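You operate a simulated robot arm through the tools that you are given. There is no shell and no other tool. Be economical: measure what you need, move in short steps, check, and stop when the job is done.

Carry out the task below with a simulated two-armed robot. There is one attempt and no reset: what you move stays moved.

JOB
Hold the blue tape box on the tall chest and pull the tape out to 15.
Fine: it lies in the top drawer; shut that, free the red lock and lock it again. Set down upright: blue tape box.
Where things are to end (x, y in the base frame): blue tape box within 0.06 m of [0.63, -0.4].
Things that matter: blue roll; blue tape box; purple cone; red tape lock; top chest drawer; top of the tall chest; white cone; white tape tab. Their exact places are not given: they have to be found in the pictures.

It is judged by the outcome, as a careful person would: the job done as asked, and still so three seconds after it is handed in. It fails if anything else is knocked over, pushed out of place, dropped, spilled or broken.

ROBOT AND FRAMES
Two 6-joint arms with two-finger parallel grippers on one trunk, on a base that drives. Base frame: it is fixed to the floor where the robot stands at the start and does not move with it; the origin is under the middle of the robot, x ahead of it, y to its left, z up. Units: m, rad, N and s.
The left shoulder is at the start at [-0.077, 0.177, 0.832], the right one opposite. With the tool pointing down near the work surface each hand reaches from about 0.1 to 0.74 m from the robot's upright axis, wherever it stands, measured 20 degrees to its own side. Places, roughly: red tape lock [0.7, -0.2, 0.9]; top chest drawer [0.6, 0, 0.8]; top of the tall chest [0.7, 0, 1]; white tape tab [0.7, -0.1, 0.8]. Payload 1.57 kg a hand.
The TCP of each hand is the grasp point between the finger pads, 0.03 m short of the fingertips. In the tool frame z runs along the fingers and y along their closing line. The gripper opens to 0.08 m. The fingers are 0.017 m wide and 0.012 m thick; the gripper's body (0.04 by 0.082 m) begins 0.08 m behind the TCP.
Orientation is told as [roll, pitch, yaw] about the base's x, y, z axes, in that order, counted from this pose: with the fingers straight down and closing along the base's y, the tool's x points along the base's -x, its y along +y and its z along -z.

CONTROLS
- The arms move only by the tool apply_moves. It takes "left_moves", "right_moves" or both (then of equal length, played together; a hand with none holds still); each is a list of rows, each a list of 7 numbers: the gripper command, from -1 (shut) to 1 (fully open), values between in proportion, then the shift along the base's x, y, z in units of 40 mm (1.0 is 40 mm), then the turn, a rotation vector about the base's x, y, z in units of 5 degrees (1.0 is 5 degrees). In form: [[jaw, x, y, z, wx, wy, wz], ...]. A call has 1 to 8 rows; each row shifts and turns the commanded pose from where the row before left it. A call with a number of a shift or a turn outside -1 to 1 is refused whole. A row lasts 0.2 s, in which the tool goes at most 0.05 m and 0.15 rad; a call with a longer step from one row to the next is refused whole, and so is a gripper value outside its range. Where a pose cannot be reached the arm comes as near as it can. A force on the tool above 40 N (or 10 N above the force at the start of the call, whichever is more), or a blocked arm, ends the call early, and 0.2 s more pass. The fingers move at their own pace (about 0.072 m/s each) and stop on an object; they squeeze with about 23 N. The grip force told is the motor's: it shows also when the fingers shut on nothing. Time passes only in rows, and 0.2 s behind the last, so rows that do not move let the fingers close. The reply holds the time, the measured pose of the TCP, the force on the tool along the base axes, the opening and the grip force, in the units named above and with some noise, with the torque about the TCP (base axes, N m) and any sound that the robot's microphone picked up, and new pictures: "pictures" is both (left out), scene, wrist or none (wrist: the cameras of the hands that moved).
- Cameras (640 x 400 px; columns grow to the right, rows downward): "scene" is now at [0.023, -0.0127, 1.5612]; the picture's right is [-0.31, -0.95, 0.00], its down [-0.74, 0.24, -0.63] and it looks along [0.60, -0.19, -0.78] (base axes); focal length 255 px, centre (320, 200). "left" rides on the left gripper at [0.072, 0.007, -0.122] in its tool frame; the picture's right is [-0.09, 1.00, 0.00], its down [-0.84, -0.08, -0.54] and it looks along [-0.54, -0.05, 0.84] (tool axes); focal length 238 px, centre (320, 200). "right" rides on the right gripper at [0.072, -0.007, -0.122] in its tool frame; the picture's right is [0.09, 1.00, 0.00], its down [-0.84, 0.08, -0.54] and it looks along [-0.54, 0.05, 0.84] (tool axes); focal length 238 px, centre (320, 200).
- move_column(by): slides the trunk up (or, below 0, down) by that many m; the arms and the scene camera ride with it, the base frame stays. It gives what a move gives, with no picture.
- steer(legs): drives the robot by 1 to 6 legs, each [ahead, left, turn to the left] in m, m and rad, along the robot's own axes; the way and the turn of a leg run together, so that a leg with both is an arc; at most 1.5 m and 3.142 rad a leg. The arms and the cameras ride along, it lands a little off, and it stops where it bumps. It gives what a move gives, and a new picture of the scene camera.
- aim_head(pan, tilt): turns the head with the scene camera to pan (to the left, within 2.496 rad either way) and tilt (down, from -0.506 to 1.204), counted from straight ahead of the robot. It gives what a move gives, and a new picture of the scene camera.
- locate(camera, pixels): there is no depth. For up to 12 entries [column, row, z] of the newest picture of that camera ("zoom" is the newest enlarged one), the place [x, y] in the base frame at which the ray of that pixel passes the height z, good to about 0.002 m, but the place of the scene camera against the robot may be out by one fixed shift of up to 0.025 m in any direction. It takes no simulated time.
- zoom(camera, box): a new picture of the part [left, top, right, bottom] of that camera's present view, enlarged. It takes no simulated time.
- hand_in(): hands the job in; it is judged then, once.

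Keep the steps short. Do not move on a guess: measure, check each grasp and each placing, and mend mistakes. In all there are 80 turns and 260 pictures (those below and enlarged ones count). Leave the grippers open and the arms clear of the work at the hand-in unless told otherwise, and finish with a single line.

The tools are called after ">>>" as name(argument=value, ...) on one line, values as JSON. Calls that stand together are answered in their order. apply_moves: Moves the arms, as the interface text tells. Its arguments: {"type":"object","properties":{"left_moves":{"type":"array","items":{"type":"array","items":{"type":"number"}}},"right_moves":{"type":"array","items":{"type":"array","items":{"type":"number"}}},"pictures":{"type":"string","enum":["both","scene","wrist","none"]}},"required":[]} The other tools are called the same way: move_column (by) slides the trunk up or down; steer (legs) drives the base; aim_head (pan, tilt) turns the head that bears the scene camera; locate (camera, pixels) gives the place at which the rays of pixels pass given heights; zoom (camera, box) takes an enlarged picture of a part of a camera's view; hand_in () hands the job in.

At the start:

```text
time: 0.0
left_tool_pos: [0.3487, 0.0419, 1.2532]
left_ee_rot: [0.0, 0.002, 0.0]
left_force: [0.0, -0.1, 0.1]
left_torque: [-0.01, 0.01, -0.06]
left_width: 0.0799
left_gripper_force: 0.0
right_tool_pos: [0.346, -0.2264, 1.2461]
right_ee_rot: [0.0, 0.002, 0.0]
right_force: [0.2, 0.5, -0.7]
right_torque: [0.01, 0.0, 0.02]
right_width: 0.0801
right_gripper_force: 0.1
trunk travel left (down, up): [-0.275, 0.053]
robot x, y, heading: [0.0046, -0.0012, 0.005]
head pan, tilt: [-0.312, 0.888]
```

scene: 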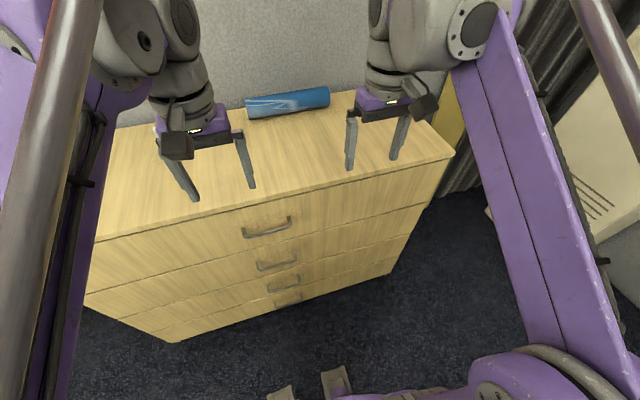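
right: 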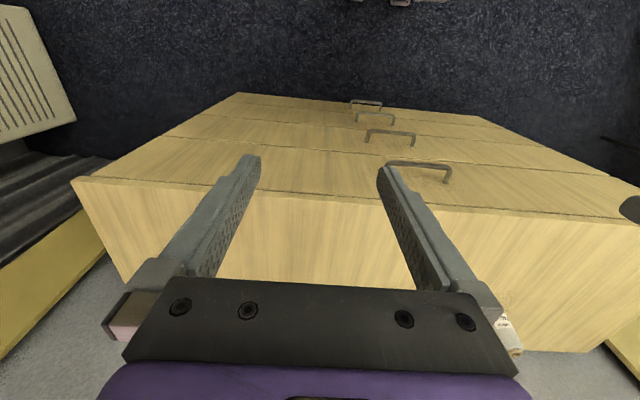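
left: 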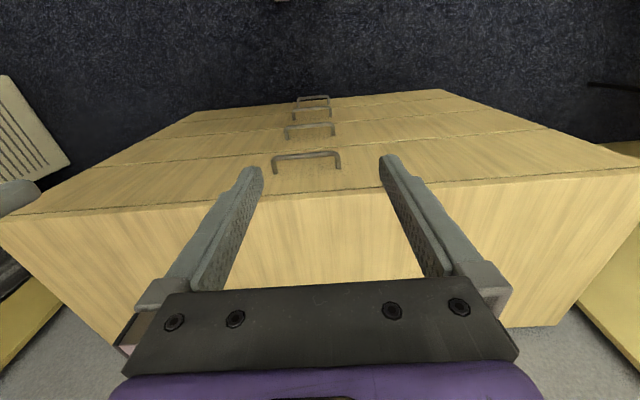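

I see the chest top with a blue roll near (288,102) and the top drawer's handle near (267,228). First I measure the chest edges and handle, and enlarge the view.

>>> zoom(camera="scene", box=[80, 70, 460, 310])

>>> locate(camera="scene", pixels=[[97, 241, 1.0], [454, 152, 1.0], [244, 233, 0.9], [290, 222, 0.9], [288, 102, 1.0], [248, 118, 1.0], [328, 105, 1.0], [115, 130, 1.0], [375, 88, 1.0]])

>>> locate(camera="left", pixels=[[2, 215, 1.0], [638, 167, 1.0], [276, 158, 0.9], [340, 154, 0.9], [276, 158, 0.93], [340, 154, 0.93]])

>>> locate(camera="right", pixels=[[73, 180, 1.0], [638, 218, 1.0], [386, 164, 0.9], [450, 168, 0.9], [386, 164, 0.93], [450, 168, 0.93]])

>>> aim_head(pan=0.0, tilt=0.7)

```text
1.67 times, centred on (270, 190) of scene
```

zoom: 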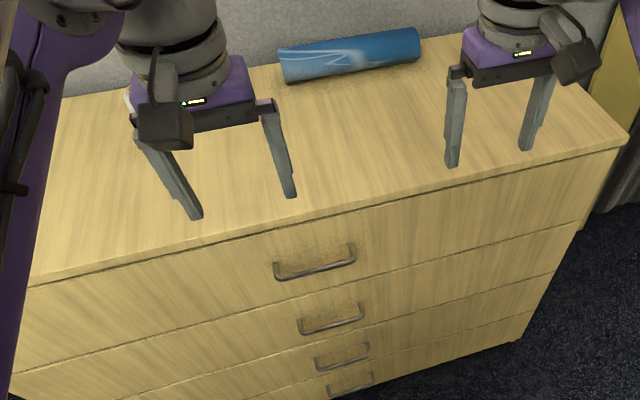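

```text
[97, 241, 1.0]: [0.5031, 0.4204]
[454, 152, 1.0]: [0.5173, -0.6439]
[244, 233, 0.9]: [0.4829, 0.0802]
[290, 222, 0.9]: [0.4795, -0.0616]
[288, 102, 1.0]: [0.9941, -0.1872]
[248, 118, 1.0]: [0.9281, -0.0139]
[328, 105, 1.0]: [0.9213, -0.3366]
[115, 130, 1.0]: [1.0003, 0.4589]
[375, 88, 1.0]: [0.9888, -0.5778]
```

```text
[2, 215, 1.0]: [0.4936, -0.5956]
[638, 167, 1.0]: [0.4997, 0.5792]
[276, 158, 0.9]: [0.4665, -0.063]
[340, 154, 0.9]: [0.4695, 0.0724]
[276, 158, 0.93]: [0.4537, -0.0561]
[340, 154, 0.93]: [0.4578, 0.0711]
```

```text
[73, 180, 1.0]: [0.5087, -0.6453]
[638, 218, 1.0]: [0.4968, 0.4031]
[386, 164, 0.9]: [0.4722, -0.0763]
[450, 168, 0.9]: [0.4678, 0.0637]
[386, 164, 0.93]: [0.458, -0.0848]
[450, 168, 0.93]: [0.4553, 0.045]
```

```text
time: 0.8
left_tool_pos: [0.3487, 0.0433, 1.254]
left_ee_rot: [-0.001, 0.0, 0.001]
left_force: [-0.3, 0.0, 0.5]
left_torque: [-0.02, 0.01, 0.05]
left_width: 0.0799
left_gripper_force: 0.2
right_tool_pos: [0.3461, -0.227, 1.2452]
right_ee_rot: [-0.001, 0.001, -0.001]
right_force: [0.6, 0.4, -0.4]
right_torque: [-0.02, -0.04, 0.01]
right_width: 0.08
right_gripper_force: 0.0
trunk travel left (down, up): [-0.275, 0.053]
robot x, y, heading: [-0.0, 0.0019, -0.001]
head pan, tilt: [0.0, 0.7]
```

scene: 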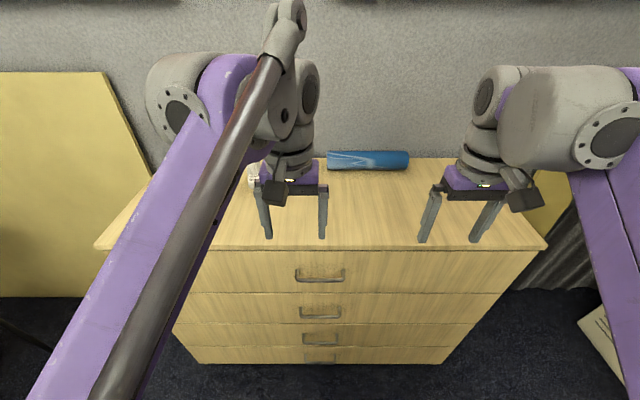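

The handle triangulates to about (0.475, 0.003, 0.88). I check a whitish patch near (254,172), which may be a cone.

>>> zoom(camera="scene", box=[90, 120, 330, 270])

>>> aim_head(pan=0.5, tilt=0.8)

>>> aim_head(pan=-0.3, tilt=1.2)

```text
2.67 times, centred on (210, 195) of scene
```

zoom: 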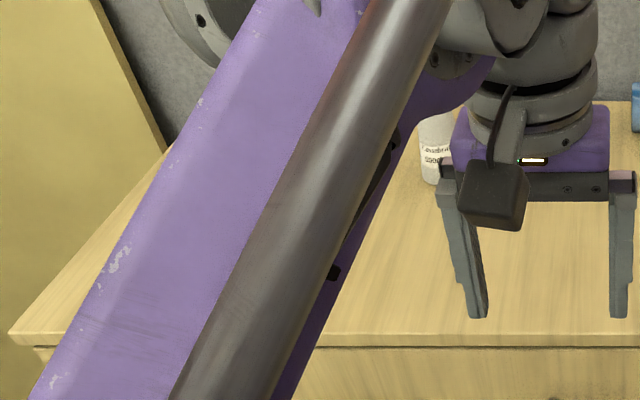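

```text
time: 1.7
left_tool_pos: [0.3469, 0.0424, 1.2538]
left_ee_rot: [0.001, 0.0, -0.001]
left_force: [0.4, 0.2, 0.1]
left_torque: [-0.03, 0.0, 0.01]
left_width: 0.0802
left_gripper_force: 0.0
right_tool_pos: [0.3456, -0.2275, 1.245]
right_ee_rot: [0.0, 0.0, -0.001]
right_force: [-0.3, -0.1, 1.0]
right_torque: [-0.02, 0.02, 0.0]
right_width: 0.0799
right_gripper_force: 0.0
trunk travel left (down, up): [-0.275, 0.053]
robot x, y, heading: [-0.0036, -0.0005, 0.002]
head pan, tilt: [0.499, 0.799]
```

scene: 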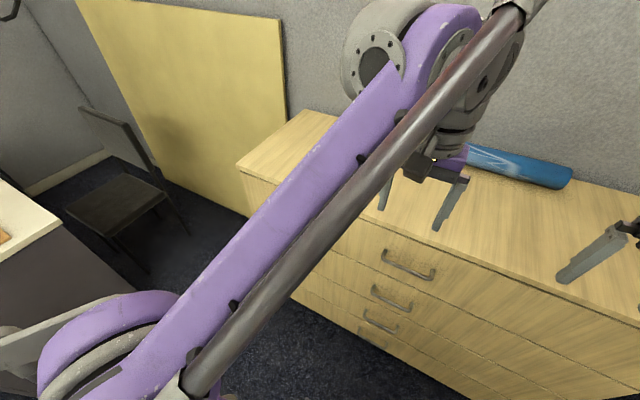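

```text
time: 2.9
left_tool_pos: [0.348, 0.0429, 1.2539]
left_ee_rot: [-0.001, 0.0, 0.0]
left_force: [-0.5, 0.2, 0.1]
left_torque: [0.0, 0.0, 0.0]
left_width: 0.0799
left_gripper_force: 0.1
right_tool_pos: [0.3454, -0.2272, 1.2448]
right_ee_rot: [0.001, -0.001, 0.0]
right_force: [0.1, 0.1, -0.8]
right_torque: [0.0, -0.01, 0.0]
right_width: 0.08
right_gripper_force: 0.0
trunk travel left (down, up): [-0.275, 0.053]
robot x, y, heading: [-0.0002, 0.0021, 0.0]
head pan, tilt: [-0.3, 1.201]
```

scene: 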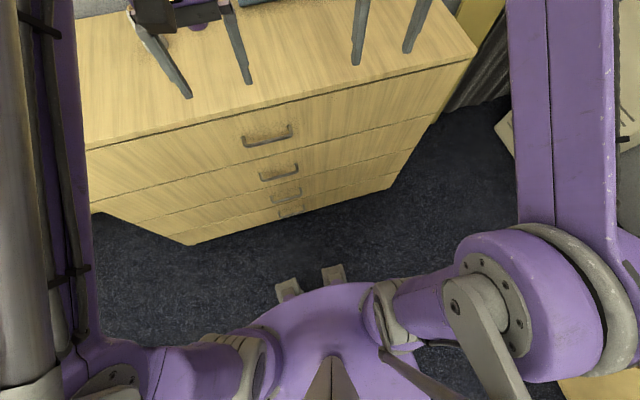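

A white bottle stands at the back left of the chest top; I'll keep clear of it and the blue roll. Now I lower the left hand and turn it to point ahead with fingers closing vertically, for gripping the handle bar.

>>> apply_moves(left_moves=[[0.2, 0, -0.06, -0.62, -0.97, -0.97, 0.97], [0.2, 0, -0.06, -0.62, -0.97, -0.97, 0.97], [0.2, 0, -0.06, -0.62, -0.97, -0.97, 0.97], [0.2, 0, -0.06, -0.62, -0.97, -0.97, 0.97], [0.2, 0, -0.06, -0.62, -0.97, -0.97, 0.97], [0.2, 0, -0.06, -0.62, -0.97, -0.97, 0.97], [0.2, 0, -0.06, -0.62, -0.97, -0.97, 0.97], [0.2, 0, -0.06, -0.62, -0.97, -0.97, 0.97]], pictures="scene")

```text
time: 4.7
left_tool_pos: [0.3467, 0.023, 1.0554]
left_ee_rot: [-0.898, -0.332, 0.897]
left_force: [-0.4, -0.9, 0.9]
left_torque: [0.02, 0.01, 0.0]
left_width: 0.0482
left_gripper_force: 0.1
right_tool_pos: [0.3456, -0.2273, 1.2452]
right_ee_rot: [-0.001, 0.0, 0.001]
right_force: [-0.9, 1.0, -0.4]
right_torque: [0.03, -0.03, 0.04]
right_width: 0.0802
right_gripper_force: 0.0
trunk travel left (down, up): [-0.275, 0.053]
robot x, y, heading: [-0.0008, -0.0022, 0.003]
head pan, tilt: [-0.3, 1.201]
```

scene: 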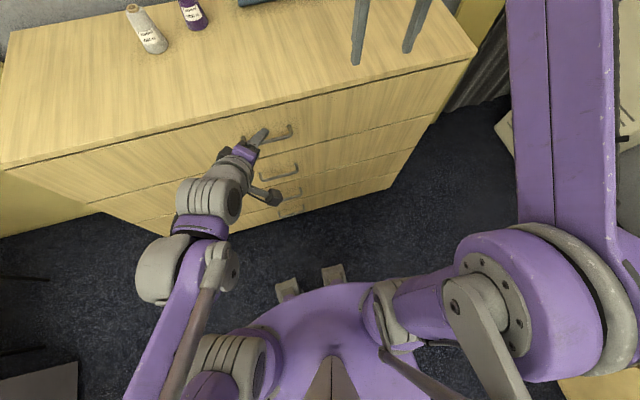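

The white and purple cones stand on the chest top (left rear), clear of the arm. Continuing the turn.

>>> apply_moves(left_moves=[[0.2, 0, -0.07, -0.62, -0.97, -0.97, 0.97], [0.2, 0, -0.07, -0.62, -0.97, -0.97, 0.97], [0.2, 0, -0.07, -0.62, -0.97, -0.97, 0.97], [0.2, 0, -0.07, -0.62, -0.97, -0.97, 0.97], [0.2, 0, -0.07, -0.62, -0.97, -0.97, 0.97], [0.2, 0, -0.07, -0.62, -0.97, -0.97, 0.97], [0.2, 0, -0.07, -0.6, -0.28, -0.28, 0.28]])

```text
time: 6.3
left_tool_pos: [0.3737, -0.0036, 0.9493]
left_ee_rot: [-1.419, -0.117, 1.54]
left_force: [-0.4, -0.6, -0.3]
left_torque: [-0.02, -0.01, 0.0]
left_width: 0.0482
left_gripper_force: 0.0
left hand out of reach, approached as far as the arm can: row 5, 6, 7
right_tool_pos: [0.3465, -0.2273, 1.245]
right_ee_rot: [0.0, 0.001, 0.0]
right_force: [0.1, 0.1, -0.7]
right_torque: [0.01, 0.02, -0.02]
right_width: 0.0799
right_gripper_force: 0.1
trunk travel left (down, up): [-0.275, 0.053]
robot x, y, heading: [0.0033, 0.0004, -0.002]
head pan, tilt: [-0.3, 1.201]
```

scene: 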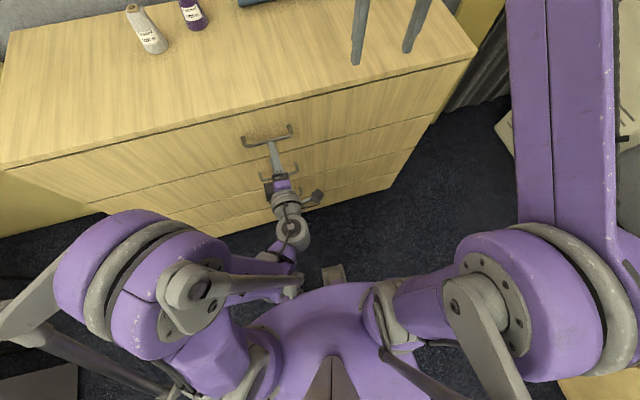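
left: 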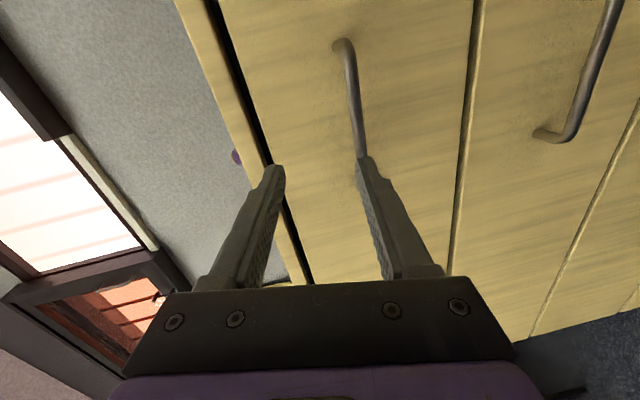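

The hand is close to done but too near the body. I back the base 0.22 m so the arm has room.

>>> steer(legs=[[-0.22, 0, 0]])

```text
time: 8.0
left_tool_pos: [0.1561, -0.004, 0.9483]
left_ee_rot: [-1.418, -0.114, 1.538]
left_force: [0.3, 1.2, 0.1]
left_torque: [-0.02, 0.02, 0.0]
left_width: 0.0479
left_gripper_force: 0.0
right_tool_pos: [0.1287, -0.2273, 1.2458]
right_ee_rot: [0.0, 0.0, -0.001]
right_force: [-1.0, 0.2, 0.4]
right_torque: [-0.01, 0.03, -0.03]
right_width: 0.08
right_gripper_force: 0.0
trunk travel left (down, up): [-0.275, 0.053]
robot x, y, heading: [-0.2197, 0.0004, -0.001]
head pan, tilt: [-0.3, 1.201]
```

scene: 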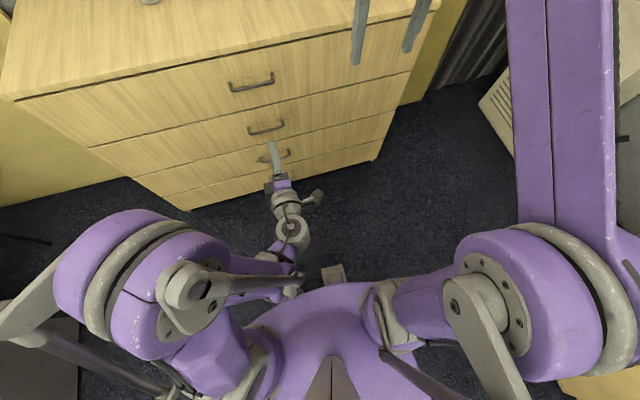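

Now I extend the left hand ahead toward the handle (staying ~5 cm short) and see where it lands.

>>> apply_moves(left_moves=[[0.2, 0.9, 0, 0, 0, 0, 0], [0.2, 0.9, 0, 0, 0, 0, 0], [0.2, 0.9, 0, 0, 0, 0, 0], [0.2, 0.9, 0, 0, 0, 0, 0], [0.2, 0.9, 0, 0, 0, 0, 0], [0.2, 0.9, 0, 0, 0, 0, 0]])

```text
time: 9.3
left_tool_pos: [0.3739, -0.0046, 0.9491]
left_ee_rot: [-1.418, -0.117, 1.539]
left_force: [-0.2, 0.4, 0.2]
left_torque: [-0.01, -0.01, 0.0]
left_width: 0.0479
left_gripper_force: 0.0
right_tool_pos: [0.128, -0.2286, 1.2457]
right_ee_rot: [0.0, 0.001, -0.002]
right_force: [-0.7, 0.0, 0.2]
right_torque: [-0.01, 0.04, -0.01]
right_width: 0.0801
right_gripper_force: 0.0
trunk travel left (down, up): [-0.275, 0.053]
robot x, y, heading: [-0.2196, -0.0014, -0.004]
head pan, tilt: [-0.3, 1.201]
```

scene: 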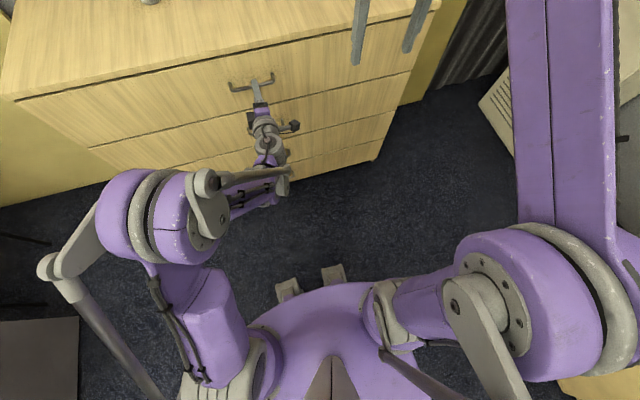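
left: 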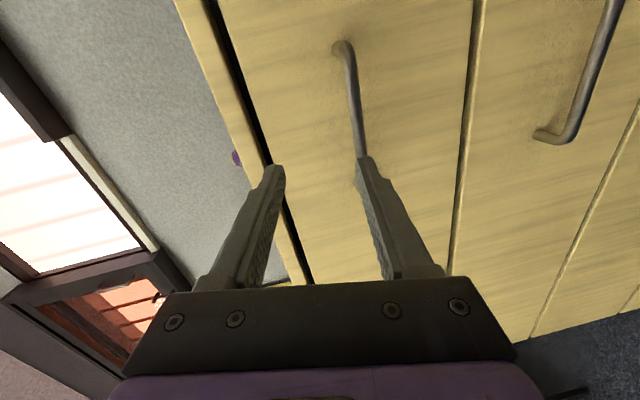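

Reachable here. I correct the roll and lower the hand to handle height 0.88.

>>> apply_moves(left_moves=[[0.4, 0, 0.05, -0.6, -0.45, -0.6, 0.13], [0.4, 0, 0.05, -0.6, -0.45, -0.6, 0.13], [0.4, 0, 0.05, -0.52, -0.45, -0.5, 0.13]], pictures="wrist")

```text
time: 10.2
left_tool_pos: [0.3756, 0.0092, 0.8795]
left_ee_rot: [-1.404, -0.063, 1.551]
left_force: [0.1, -0.2, 0.2]
left_torque: [-0.01, 0.03, 0.02]
left_width: 0.0561
left_gripper_force: 0.0
left hand out of reach, approached as far as the arm can: row 1, 2, 3
right_tool_pos: [0.1291, -0.2276, 1.2455]
right_ee_rot: [-0.001, -0.001, -0.001]
right_force: [-0.1, -0.1, 0.1]
right_torque: [-0.01, 0.0, 0.01]
right_width: 0.0798
right_gripper_force: 0.0
trunk travel left (down, up): [-0.275, 0.053]
robot x, y, heading: [-0.2162, 0.001, -0.001]
head pan, tilt: [-0.3, 1.201]
```

left: 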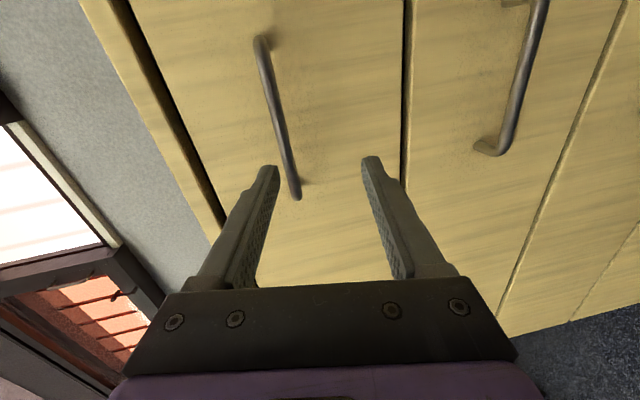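

>>> locate(camera="left", pixels=[[295, 190, 0.88], [295, 190, 0.9], [262, 45, 0.88], [262, 45, 0.9], [278, 115, 0.89], [278, 115, 0.9]])

```text
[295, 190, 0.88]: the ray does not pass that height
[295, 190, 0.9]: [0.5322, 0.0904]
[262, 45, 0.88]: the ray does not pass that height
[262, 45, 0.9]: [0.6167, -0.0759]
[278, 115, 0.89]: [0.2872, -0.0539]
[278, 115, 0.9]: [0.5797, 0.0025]
```

The bar sits at z≈0.896. I move ahead 0.085 and up 0.016 so the bar is between the pads.

>>> apply_moves(left_moves=[[0.4, 0.3, -0.05, 0.4, 0, -0.3, 0], [0.4, 0.6, -0.05, 0, 0, -0.3, 0], [0.4, 0.6, -0.05, 0, 0, -0.3, 0], [0.4, 0.6, 0, 0, 0, -0.3, 0]])

```text
time: 11.2
left_tool_pos: [0.4597, 0.0031, 0.8949]
left_ee_rot: [-1.415, -0.09, 1.541]
left_force: [1.1, 0.0, 0.4]
left_torque: [-0.02, -0.01, 0.04]
left_width: 0.056
left_gripper_force: 0.0
left hand out of reach, approached as far as the arm can: row 3
right_tool_pos: [0.128, -0.2269, 1.2454]
right_ee_rot: [0.0, 0.001, -0.003]
right_force: [-0.2, -0.7, -0.3]
right_torque: [0.0, 0.05, -0.02]
right_width: 0.08
right_gripper_force: 0.1
trunk travel left (down, up): [-0.275, 0.053]
robot x, y, heading: [-0.2172, -0.0002, -0.003]
head pan, tilt: [-0.3, 1.201]
```

scene: 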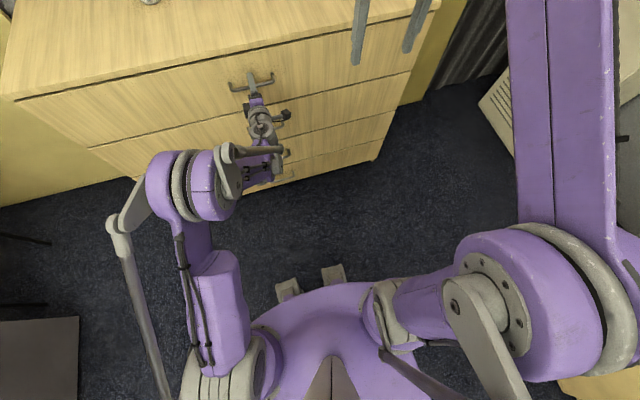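
left: 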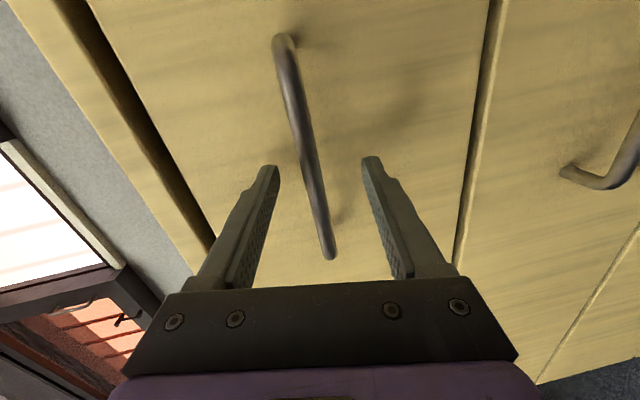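

The bar lies between the pads (≈(312,190), TCP ≈(320,192)). I close.

>>> apply_moves(left_moves=[[-1, 0, 0, 0, 0, 0, 0], [-1, 0, 0, 0, 0, 0, 0], [-1, 0, 0, 0, 0, 0, 0], [-1, 0, 0, 0, 0, 0, 0]], pictures="wrist")

```text
time: 12.2
left_tool_pos: [0.4566, 0.0023, 0.8986]
left_ee_rot: [-1.42, -0.092, 1.542]
left_force: [2.9, -1.0, 39.1]
left_torque: [-0.5, -0.32, 0.1]
left_width: 0.0132
left_gripper_force: 30.1
right_tool_pos: [0.1242, -0.2272, 1.2467]
right_ee_rot: [0.001, -0.002, -0.001]
right_force: [0.7, -0.3, 0.3]
right_torque: [-0.03, 0.02, 0.02]
right_width: 0.0802
right_gripper_force: 0.2
trunk travel left (down, up): [-0.275, 0.053]
robot x, y, heading: [-0.218, -0.0003, -0.001]
head pan, tilt: [-0.3, 1.201]
```

left: 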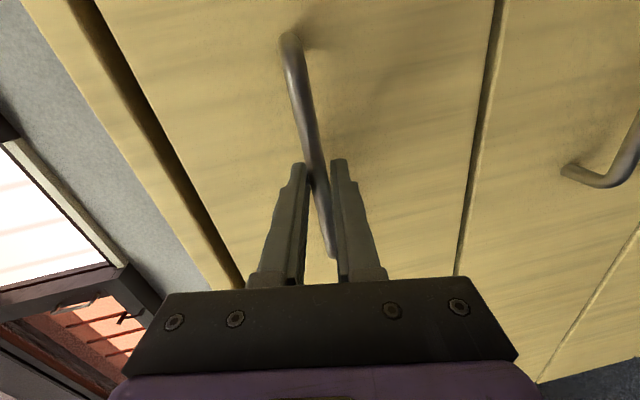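

Gripped (0.013 m). I relieve the upward load a little and pull back gently.

>>> apply_moves(left_moves=[[-1, 0, 0, 0.12, 0, 0, 0], [-1, -0.4, 0, 0, 0, 0, 0], [-1, -0.5, 0, 0, 0, 0, 0], [-1, -0.5, 0, 0, 0, 0, 0], [-1, -0.5, 0, 0, 0, 0, 0]], pictures="scene")

```text
time: 13.3
left_tool_pos: [0.3827, 0.0041, 0.8986]
left_ee_rot: [-1.411, -0.093, 1.542]
left_force: [-0.9, 0.5, -24.3]
left_torque: [-0.67, 0.11, -0.57]
left_width: 0.0133
left_gripper_force: 30.0
right_tool_pos: [0.1284, -0.2267, 1.2448]
right_ee_rot: [-0.001, 0.002, -0.002]
right_force: [0.3, -0.7, 0.0]
right_torque: [0.0, 0.0, 0.01]
right_width: 0.0801
right_gripper_force: 0.1
trunk travel left (down, up): [-0.275, 0.053]
robot x, y, heading: [-0.22, -0.0004, -0.002]
head pan, tilt: [-0.3, 1.201]
```

scene: 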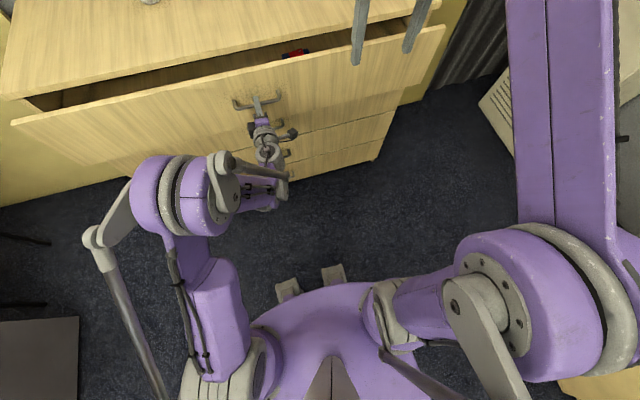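

The drawer opens and the red lock shows at (295,53). Pulling further.

>>> apply_moves(left_moves=[[-1, -0.5, 0, -0.08, 0, 0, 0], [-1, -0.5, 0, 0, 0, 0, 0], [-1, -0.5, 0, 0, 0, 0, 0], [-1, -0.5, 0, 0, 0, 0, 0]], pictures="scene")

```text
time: 14.3
left_tool_pos: [0.3, 0.0041, 0.8988]
left_ee_rot: [-1.415, -0.097, 1.54]
left_force: [-1.3, -4.4, 23.2]
left_torque: [-0.65, -0.28, -0.48]
left_width: 0.0134
left_gripper_force: 30.1
right_tool_pos: [0.1258, -0.228, 1.2466]
right_ee_rot: [0.0, -0.001, -0.002]
right_force: [-0.4, 0.3, 0.5]
right_torque: [-0.01, 0.02, -0.01]
right_width: 0.08
right_gripper_force: 0.1
trunk travel left (down, up): [-0.275, 0.053]
robot x, y, heading: [-0.2163, 0.0006, -0.005]
head pan, tilt: [-0.3, 1.201]
```

scene: 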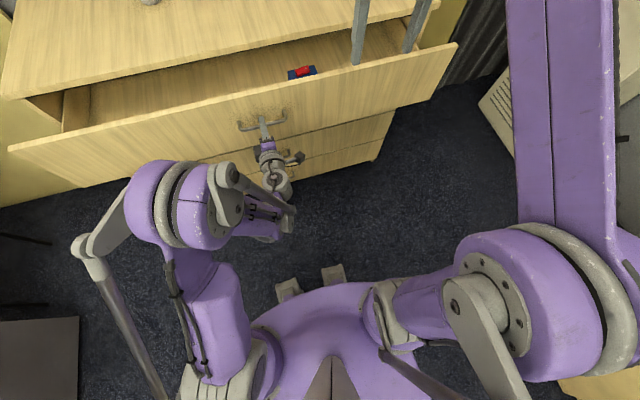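

Now 0.16 m open. I look closely at the box.

>>> zoom(camera="scene", box=[250, 40, 370, 115])

>>> locate(camera="scene", pixels=[[302, 72, 0.86], [302, 72, 0.9], [262, 115, 0.9], [264, 110, 0.9], [456, 44, 0.94], [10, 150, 0.94]])

```text
5.33 times, centred on (310, 78) of scene
```

zoom: 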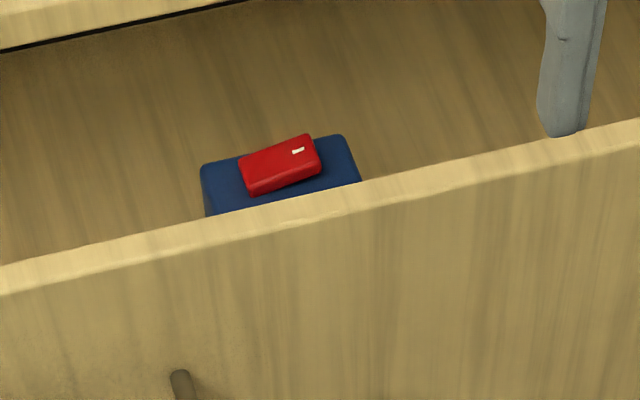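

```text
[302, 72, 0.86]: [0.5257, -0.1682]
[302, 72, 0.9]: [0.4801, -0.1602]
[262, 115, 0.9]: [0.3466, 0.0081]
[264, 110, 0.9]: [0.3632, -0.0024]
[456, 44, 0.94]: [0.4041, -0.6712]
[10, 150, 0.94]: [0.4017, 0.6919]
```

Box sits at about (0.5,-0.165), still near the chest's front edge. I pull 0.1 m more by slowly backing the base while holding.

>>> steer(legs=[[-0.05, 0, 0], [-0.05, 0, 0]])

```text
time: 15.0
left_tool_pos: [0.2989, 0.0046, 0.8993]
left_ee_rot: [-1.416, -0.101, 1.539]
left_force: [1.0, -0.5, 7.6]
left_torque: [-0.52, -0.08, 0.14]
left_width: 0.0137
left_gripper_force: 30.2
right_tool_pos: [0.1248, -0.2274, 1.247]
right_ee_rot: [0.0, 0.001, -0.001]
right_force: [0.0, -0.6, -0.3]
right_torque: [0.01, -0.02, -0.03]
right_width: 0.08
right_gripper_force: 0.1
trunk travel left (down, up): [-0.275, 0.053]
robot x, y, heading: [-0.2223, -0.0026, -0.0]
head pan, tilt: [-0.3, 1.201]
stopped in leg 1: the force on the tool passed its limit at 51 N (the readings are from after the stop); the commanded pose is now the measured one
```

scene: 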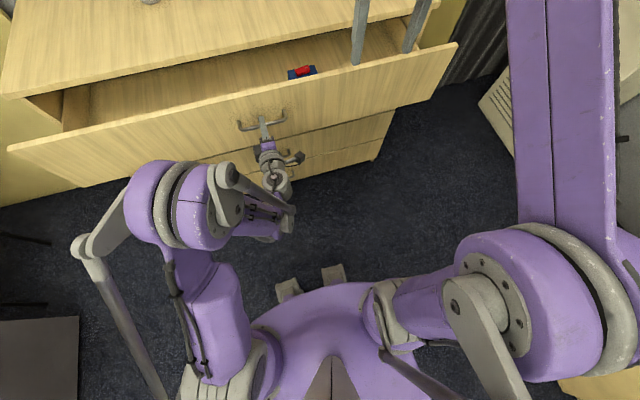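

The drive's jerk tripped the force limit (or the drawer is near a stop). I try a gentle arm pull.

>>> apply_moves(left_moves=[[-1, -0.2, 0, 0, 0, 0, 0], [-1, -0.3, 0, 0, 0, 0, 0], [-1, -0.4, 0, 0, 0, 0, 0], [-1, -0.4, 0, 0, 0, 0, 0], [-1, -0.4, 0, 0, 0, 0, 0]], pictures="scene")

```text
time: 16.2
left_tool_pos: [0.241, 0.0052, 0.8994]
left_ee_rot: [-1.404, -0.088, 1.545]
left_force: [0.8, 4.7, -30.1]
left_torque: [-0.66, 0.2, -0.61]
left_width: 0.013
left_gripper_force: 30.2
left hand out of reach, approached as far as the arm can: row 5
right_tool_pos: [0.1269, -0.2273, 1.2448]
right_ee_rot: [0.0, 0.003, -0.002]
right_force: [-0.1, -0.4, -0.6]
right_torque: [0.0, 0.03, -0.01]
right_width: 0.08
right_gripper_force: 0.1
trunk travel left (down, up): [-0.275, 0.053]
robot x, y, heading: [-0.22, 0.0057, -0.007]
head pan, tilt: [-0.3, 1.201]
stopped in row 5 (left hand): the force on the tool passed its limit at 53 N (the readings are from after the stop); the commanded pose is now the measured one
```

scene: 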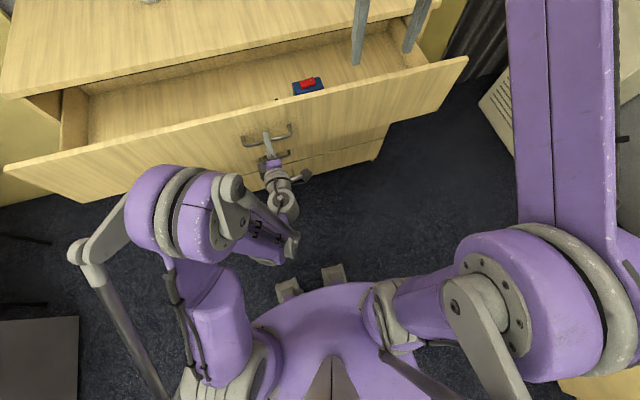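

The drawer is 0.22 m open. Zooming in on the box.

>>> zoom(camera="scene", box=[258, 60, 354, 120])

>>> locate(camera="scene", pixels=[[307, 83, 0.86], [307, 83, 0.9], [293, 83, 0.86], [321, 78, 0.86], [245, 142, 0.896], [291, 127, 0.896]])

```text
6.67 times, centred on (306, 90) of scene
```

zoom: 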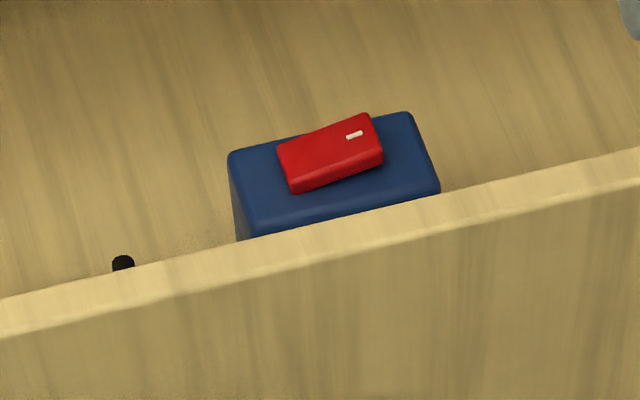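

```text
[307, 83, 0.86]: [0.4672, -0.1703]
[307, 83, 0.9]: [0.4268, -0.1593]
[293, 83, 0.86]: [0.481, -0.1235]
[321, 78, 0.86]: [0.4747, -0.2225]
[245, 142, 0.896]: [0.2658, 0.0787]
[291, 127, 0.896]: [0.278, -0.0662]
```

The box is about 0.10 m long in y and 0.05 in x, so it needs an x-wise grip and more room from the chest edge. I release the handle and back the base off to regrip with more arm room.

>>> apply_moves(left_moves=[[0.6, 0, 0, 0, 0, 0, 0], [0.6, 0, 0, 0, 0, 0, 0], [0.6, 0, 0, 0, 0, 0, 0]], pictures="wrist")

>>> steer(legs=[[-0.12, 0, 0]])

>>> apply_moves(left_moves=[[0.6, 0.6, 0, 0, 0, 0, 0], [0.6, 0.6, 0, 0, 0, 0, 0], [0.6, 0.5, 0, 0, 0, 0, 0], [0.6, 0.3, 0, 0, 0, 0, 0]], pictures="both")

```text
time: 17.0
left_tool_pos: [0.2403, 0.0033, 0.9016]
left_ee_rot: [-1.408, -0.096, 1.542]
left_force: [1.0, -0.2, -0.1]
left_torque: [0.01, 0.05, 0.02]
left_width: 0.0639
left_gripper_force: 0.0
right_tool_pos: [0.1248, -0.2261, 1.2455]
right_ee_rot: [0.001, 0.0, -0.002]
right_force: [-0.3, 0.0, -0.3]
right_torque: [0.0, 0.03, 0.02]
right_width: 0.0801
right_gripper_force: 0.0
trunk travel left (down, up): [-0.275, 0.053]
robot x, y, heading: [-0.2223, 0.003, -0.004]
head pan, tilt: [-0.3, 1.201]
```

left: 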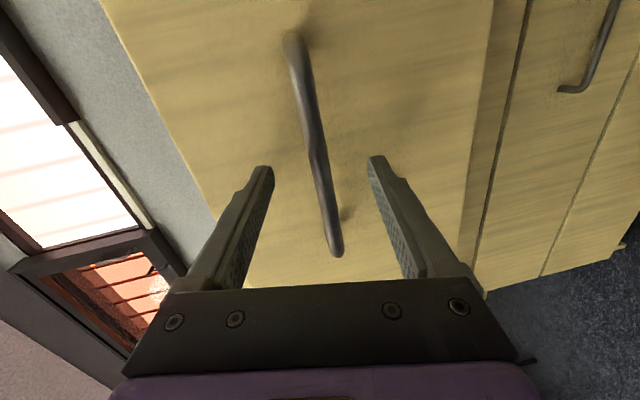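

```text
time: 18.3
left_tool_pos: [0.1252, 0.0033, 0.9011]
left_ee_rot: [-1.407, -0.094, 1.541]
left_force: [0.6, 0.1, 0.3]
left_torque: [0.04, 0.02, 0.02]
left_width: 0.0638
left_gripper_force: 0.0
right_tool_pos: [0.0097, -0.2263, 1.2455]
right_ee_rot: [-0.002, -0.001, -0.002]
right_force: [0.0, 1.0, 0.5]
right_torque: [0.02, -0.01, 0.03]
right_width: 0.08
right_gripper_force: 0.1
trunk travel left (down, up): [-0.275, 0.053]
robot x, y, heading: [-0.334, 0.0037, 0.002]
head pan, tilt: [-0.3, 1.201]
```

scene: 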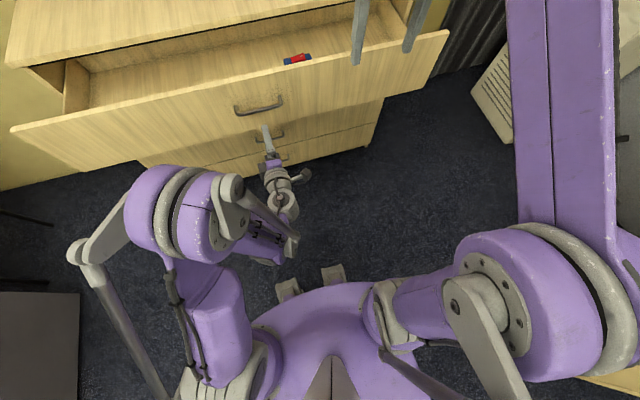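

```text
time: 19.3
left_tool_pos: [0.2031, 0.003, 0.9013]
left_ee_rot: [-1.409, -0.093, 1.543]
left_force: [0.1, 0.4, 0.1]
left_torque: [-0.03, 0.0, 0.03]
left_width: 0.0642
left_gripper_force: 0.1
right_tool_pos: [0.0107, -0.2263, 1.2451]
right_ee_rot: [-0.001, 0.002, -0.001]
right_force: [-0.5, 0.5, 0.1]
right_torque: [-0.01, 0.01, -0.01]
right_width: 0.08
right_gripper_force: 0.1
trunk travel left (down, up): [-0.275, 0.053]
robot x, y, heading: [-0.3347, 0.003, -0.001]
head pan, tilt: [-0.3, 1.201]
```

scene: 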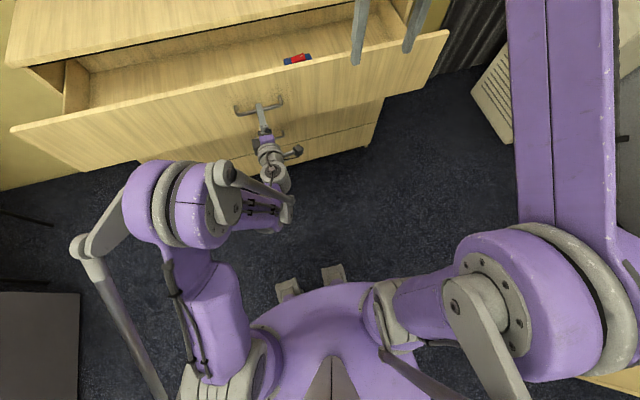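
left: 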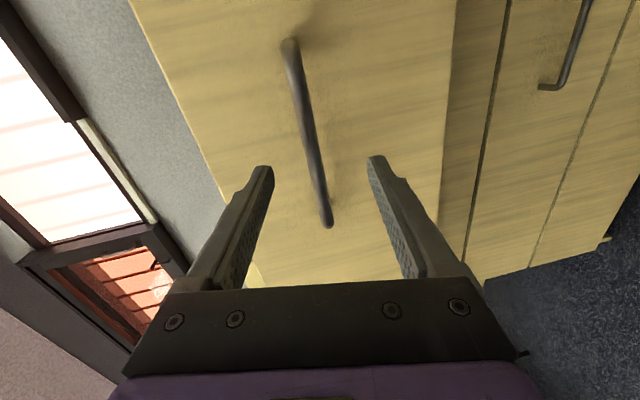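

Advance another 0.035, close, and pull gently 0.07 m.

>>> apply_moves(left_moves=[[0.6, 0.45, 0, 0, 0, 0, 0], [0.6, 0.45, 0, -0.03, 0, 0, 0], [-1, 0, 0, 0, 0, 0, 0], [-1, 0, 0, 0, 0, 0, 0], [-1, 0, 0, 0, 0, 0, 0]], pictures="none")

>>> apply_moves(left_moves=[[-1, -0.2, 0, 0, 0, 0, 0], [-1, -0.3, 0, 0, 0, 0, 0], [-1, -0.4, 0, 0, 0, 0, 0], [-1, -0.4, 0, 0, 0, 0, 0], [-1, -0.4, 0, 0, 0, 0, 0], [-1, -0.4, 0, 0, 0, 0, 0]], pictures="scene")

```text
time: 20.5
left_tool_pos: [0.2397, 0.0038, 0.9006]
left_ee_rot: [-1.409, -0.091, 1.545]
left_force: [-0.5, -0.3, -15.0]
left_torque: [-0.49, 0.16, -0.05]
left_width: 0.0131
left_gripper_force: 29.8
right_tool_pos: [0.01, -0.2254, 1.246]
right_ee_rot: [0.001, 0.001, -0.002]
right_force: [0.6, -0.1, 0.2]
right_torque: [0.0, 0.01, -0.01]
right_width: 0.08
right_gripper_force: 0.2
trunk travel left (down, up): [-0.275, 0.053]
robot x, y, heading: [-0.336, 0.0008, 0.003]
head pan, tilt: [-0.3, 1.201]
```

```text
time: 21.9
left_tool_pos: [0.1569, 0.0044, 0.8995]
left_ee_rot: [-1.405, -0.096, 1.544]
left_force: [3.4, 0.7, -15.5]
left_torque: [-0.39, 0.17, 1.01]
left_width: 0.013
left_gripper_force: 30.2
right_tool_pos: [0.0127, -0.2266, 1.2445]
right_ee_rot: [0.0, 0.001, -0.002]
right_force: [0.8, -0.9, -0.3]
right_torque: [0.0, 0.02, -0.03]
right_width: 0.0797
right_gripper_force: 0.0
trunk travel left (down, up): [-0.275, 0.053]
robot x, y, heading: [-0.339, 0.0007, 0.006]
head pan, tilt: [-0.3, 1.201]
```

scene: 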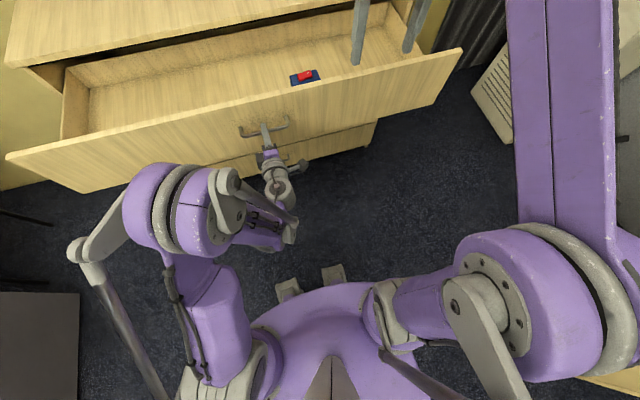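

The drawer is 0.30 m open. I release the handle, back off, and raise the left hand back to a downward pose.

>>> apply_moves(left_moves=[[0.6, 0, 0, 0, 0, 0, 0], [0.6, 0, 0, 0, 0, 0, 0], [0.6, 0, 0, 0, 0, 0, 0]], pictures="none")

>>> steer(legs=[[-0.06, 0, 0]])

>>> apply_moves(left_moves=[[0.6, 0, 0.3, 0.7, 0.3, 0.3, -0.3], [0.6, 0, 0.3, 0.7, 0.9, 0.9, -0.9], [0.6, 0, 0.3, 0.8, 0.97, 0.97, -0.97], [0.6, 0, 0.3, 0.8, 0.97, 0.97, -0.97], [0.6, 0, 0.3, 0.8, 0.97, 0.97, -0.97], [0.6, 0, 0.3, 0.8, 0.97, 0.97, -0.97], [0.6, 0, 0.3, 0.8, 0.97, 0.97, -0.97], [0.6, 0, 0.3, 0.8, 0.97, 0.97, -0.97]], pictures="none")

>>> apply_moves(left_moves=[[0.6, 0, 0.3, 0.8, 0.97, 0.97, -0.97], [0.6, 0, 0.3, 0.8, 0.97, 0.97, -0.97], [0.6, 0, 0.3, 0.8, 0.97, 0.97, -0.97], [0.6, 0, 0.3, 0.8, 0.97, 0.97, -0.97], [0.6, 0, 0.3, 0.5, 0.97, 0.97, -0.97], [0.6, 0, 0.3, 0.5, 0.97, 0.97, -0.97]], pictures="scene")

```text
time: 22.7
left_tool_pos: [0.1558, 0.0028, 0.9016]
left_ee_rot: [-1.409, -0.095, 1.542]
left_force: [0.4, 0.3, -0.4]
left_torque: [0.0, 0.02, 0.01]
left_width: 0.0639
left_gripper_force: 0.1
right_tool_pos: [0.0104, -0.2265, 1.2448]
right_ee_rot: [0.0, 0.0, -0.002]
right_force: [-0.6, -0.2, 0.1]
right_torque: [0.01, 0.01, -0.01]
right_width: 0.0799
right_gripper_force: 0.1
trunk travel left (down, up): [-0.275, 0.053]
robot x, y, heading: [-0.3334, 0.0012, 0.0]
head pan, tilt: [-0.3, 1.201]
```

```text
time: 23.6
left_tool_pos: [0.0972, 0.0039, 0.9004]
left_ee_rot: [-1.409, -0.094, 1.544]
left_force: [0.8, 0.2, -0.2]
left_torque: [-0.01, 0.03, 0.01]
left_width: 0.0641
left_gripper_force: 0.0
right_tool_pos: [-0.0505, -0.2267, 1.2457]
right_ee_rot: [0.001, 0.0, -0.003]
right_force: [-0.3, 0.6, -0.1]
right_torque: [0.02, -0.04, 0.01]
right_width: 0.0799
right_gripper_force: 0.1
trunk travel left (down, up): [-0.275, 0.053]
robot x, y, heading: [-0.3931, -0.0006, 0.001]
head pan, tilt: [-0.3, 1.201]
```

scene: 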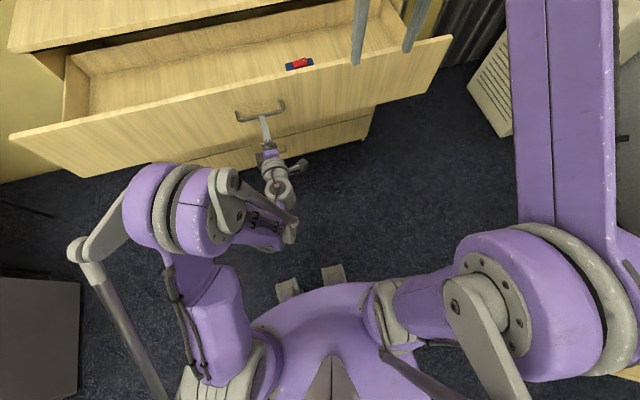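

```text
time: 25.4
left_tool_pos: [0.0974, 0.1002, 1.1464]
left_ee_rot: [-0.58, -0.384, 0.676]
left_force: [0.4, -0.3, 1.2]
left_torque: [0.01, -0.01, 0.03]
left_width: 0.0639
left_gripper_force: 0.0
right_tool_pos: [-0.0474, -0.2271, 1.245]
right_ee_rot: [0.001, -0.002, -0.001]
right_force: [-0.2, -0.1, -0.4]
right_torque: [-0.02, 0.01, -0.02]
right_width: 0.0801
right_gripper_force: 0.1
trunk travel left (down, up): [-0.275, 0.053]
robot x, y, heading: [-0.3921, 0.0028, 0.002]
head pan, tilt: [-0.3, 1.201]
```

```text
time: 26.8
left_tool_pos: [0.0738, 0.167, 1.2748]
left_ee_rot: [0.076, -0.064, -0.006]
left_force: [0.2, 0.2, -1.0]
left_torque: [-0.03, 0.0, 0.0]
left_width: 0.0636
left_gripper_force: 0.0
left hand out of reach, approached as far as the arm can: row 5, 6
right_tool_pos: [-0.0487, -0.2272, 1.2459]
right_ee_rot: [-0.001, 0.001, 0.0]
right_force: [1.1, 0.1, -0.6]
right_torque: [0.01, -0.01, 0.02]
right_width: 0.0801
right_gripper_force: 0.1
trunk travel left (down, up): [-0.275, 0.053]
robot x, y, heading: [-0.3973, 0.0027, 0.0]
head pan, tilt: [-0.3, 1.201]
```

scene: 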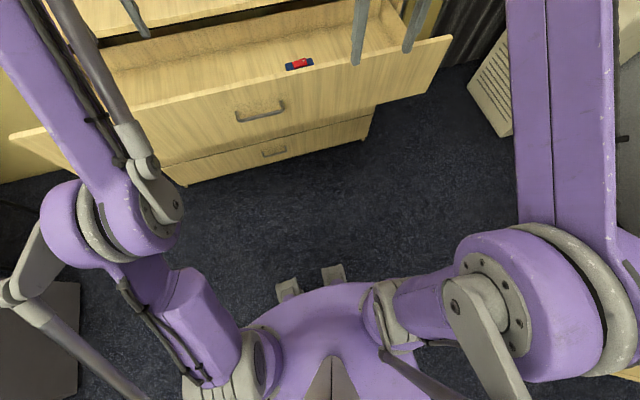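

The left hand is up. Now drive ahead 0.17 m and bring the right hand forward above the drawer to look.

>>> steer(legs=[[0.17, 0, 0]])

>>> apply_moves(right_moves=[[1, 0.9, 0.2, -0.3, 0, 0, 0], [1, 0.9, 0.2, -0.3, 0, 0, 0], [1, 0.9, 0.2, -0.3, 0, 0, 0], [1, 0.9, 0.2, -0.3, 0, 0, 0], [1, 0.9, 0.2, -0.3, 0, 0, 0], [1, 0.6, 0.2, -0.3, 0, 0, 0]])

```text
time: 28.3
left_tool_pos: [0.2452, 0.1677, 1.2754]
left_ee_rot: [0.076, -0.067, -0.004]
left_force: [0.1, -0.6, -0.4]
left_torque: [0.0, 0.01, 0.06]
left_width: 0.0641
left_gripper_force: 0.1
right_tool_pos: [0.1217, -0.2264, 1.2447]
right_ee_rot: [-0.001, 0.001, 0.003]
right_force: [0.1, -0.1, -1.0]
right_torque: [0.01, -0.02, -0.01]
right_width: 0.0802
right_gripper_force: 0.0
trunk travel left (down, up): [-0.275, 0.053]
robot x, y, heading: [-0.2247, 0.0003, 0.003]
head pan, tilt: [-0.3, 1.201]
```

scene: 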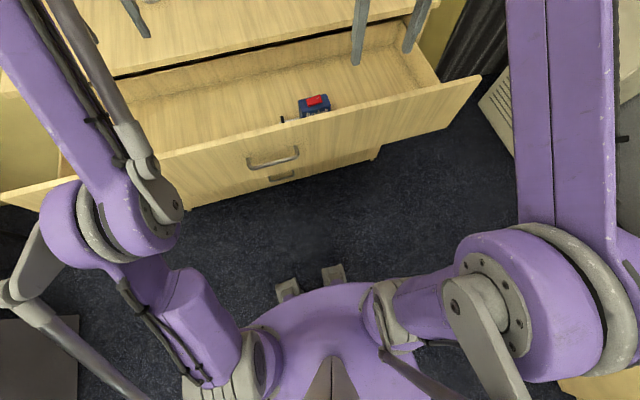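

```text
time: 29.7
left_tool_pos: [0.2472, 0.1678, 1.275]
left_ee_rot: [0.075, -0.064, -0.003]
left_force: [0.5, -0.3, 0.0]
left_torque: [-0.02, 0.01, -0.03]
left_width: 0.064
left_gripper_force: 0.1
right_tool_pos: [0.3267, -0.1784, 1.1753]
right_ee_rot: [0.0, -0.001, -0.002]
right_force: [0.1, -0.2, 0.1]
right_torque: [0.0, -0.02, -0.02]
right_width: 0.08
right_gripper_force: 0.1
trunk travel left (down, up): [-0.275, 0.053]
robot x, y, heading: [-0.2267, -0.0001, 0.005]
head pan, tilt: [-0.3, 1.201]
```

scene: 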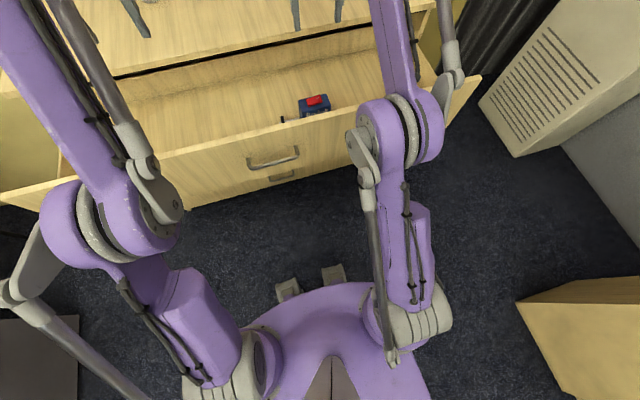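
right: 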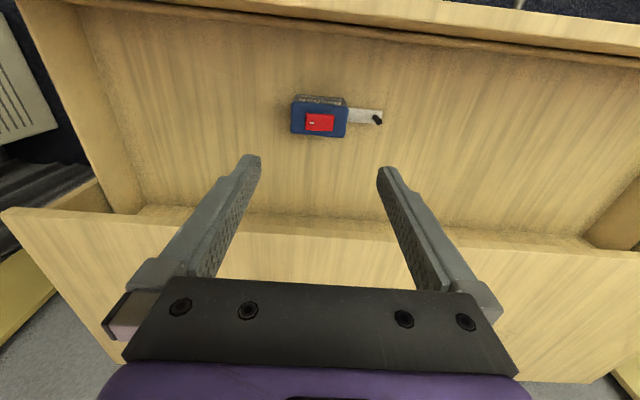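

I see the box (318,118), red lock (320,122), and the tab with a black end at (378,119) on its +y side. Zoom and measure.

>>> zoom(camera="right", box=[270, 80, 400, 160])

>>> zoom(camera="scene", box=[262, 80, 350, 135])

>>> locate(camera="right", pixels=[[292, 103, 0.86], [346, 106, 0.86], [291, 134, 0.86], [346, 137, 0.86], [320, 122, 0.87], [378, 119, 0.83], [347, 115, 0.83], [293, 103, 0.83], [346, 137, 0.83]])

>>> locate(camera="scene", pixels=[[315, 100, 0.86], [315, 100, 0.88], [299, 103, 0.86], [328, 97, 0.86]])

```text
4.92 times, centred on (335, 120) of right
```

zoom: 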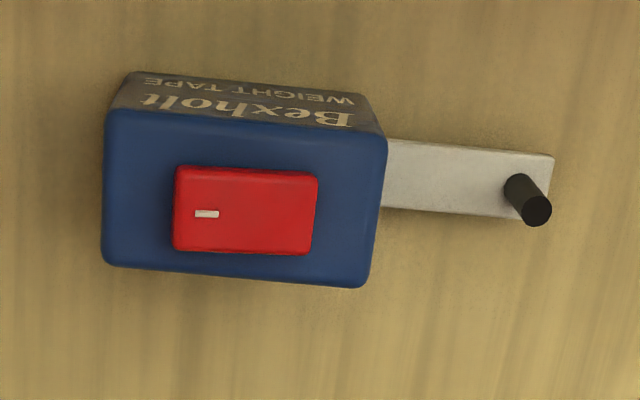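

```text
7.27 times, centred on (306, 108) of scene
```

zoom: 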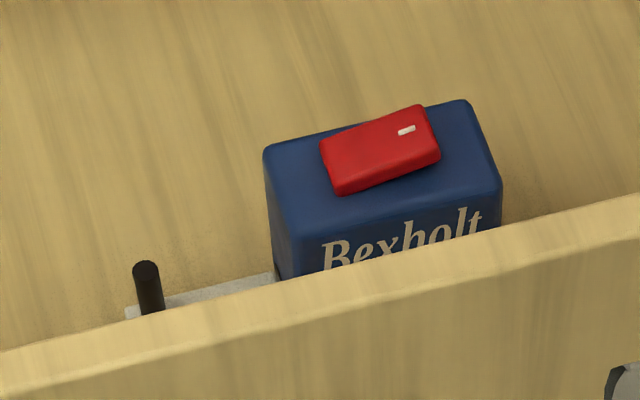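

```text
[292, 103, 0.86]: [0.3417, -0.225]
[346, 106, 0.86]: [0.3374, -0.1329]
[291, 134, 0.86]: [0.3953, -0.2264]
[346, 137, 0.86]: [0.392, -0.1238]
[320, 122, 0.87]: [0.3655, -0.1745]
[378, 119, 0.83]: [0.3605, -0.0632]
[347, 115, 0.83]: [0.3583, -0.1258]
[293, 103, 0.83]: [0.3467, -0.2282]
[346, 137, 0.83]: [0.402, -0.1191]
```

```text
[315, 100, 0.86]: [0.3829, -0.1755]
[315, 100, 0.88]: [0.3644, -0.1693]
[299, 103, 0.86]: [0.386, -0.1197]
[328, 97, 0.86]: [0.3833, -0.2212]
```

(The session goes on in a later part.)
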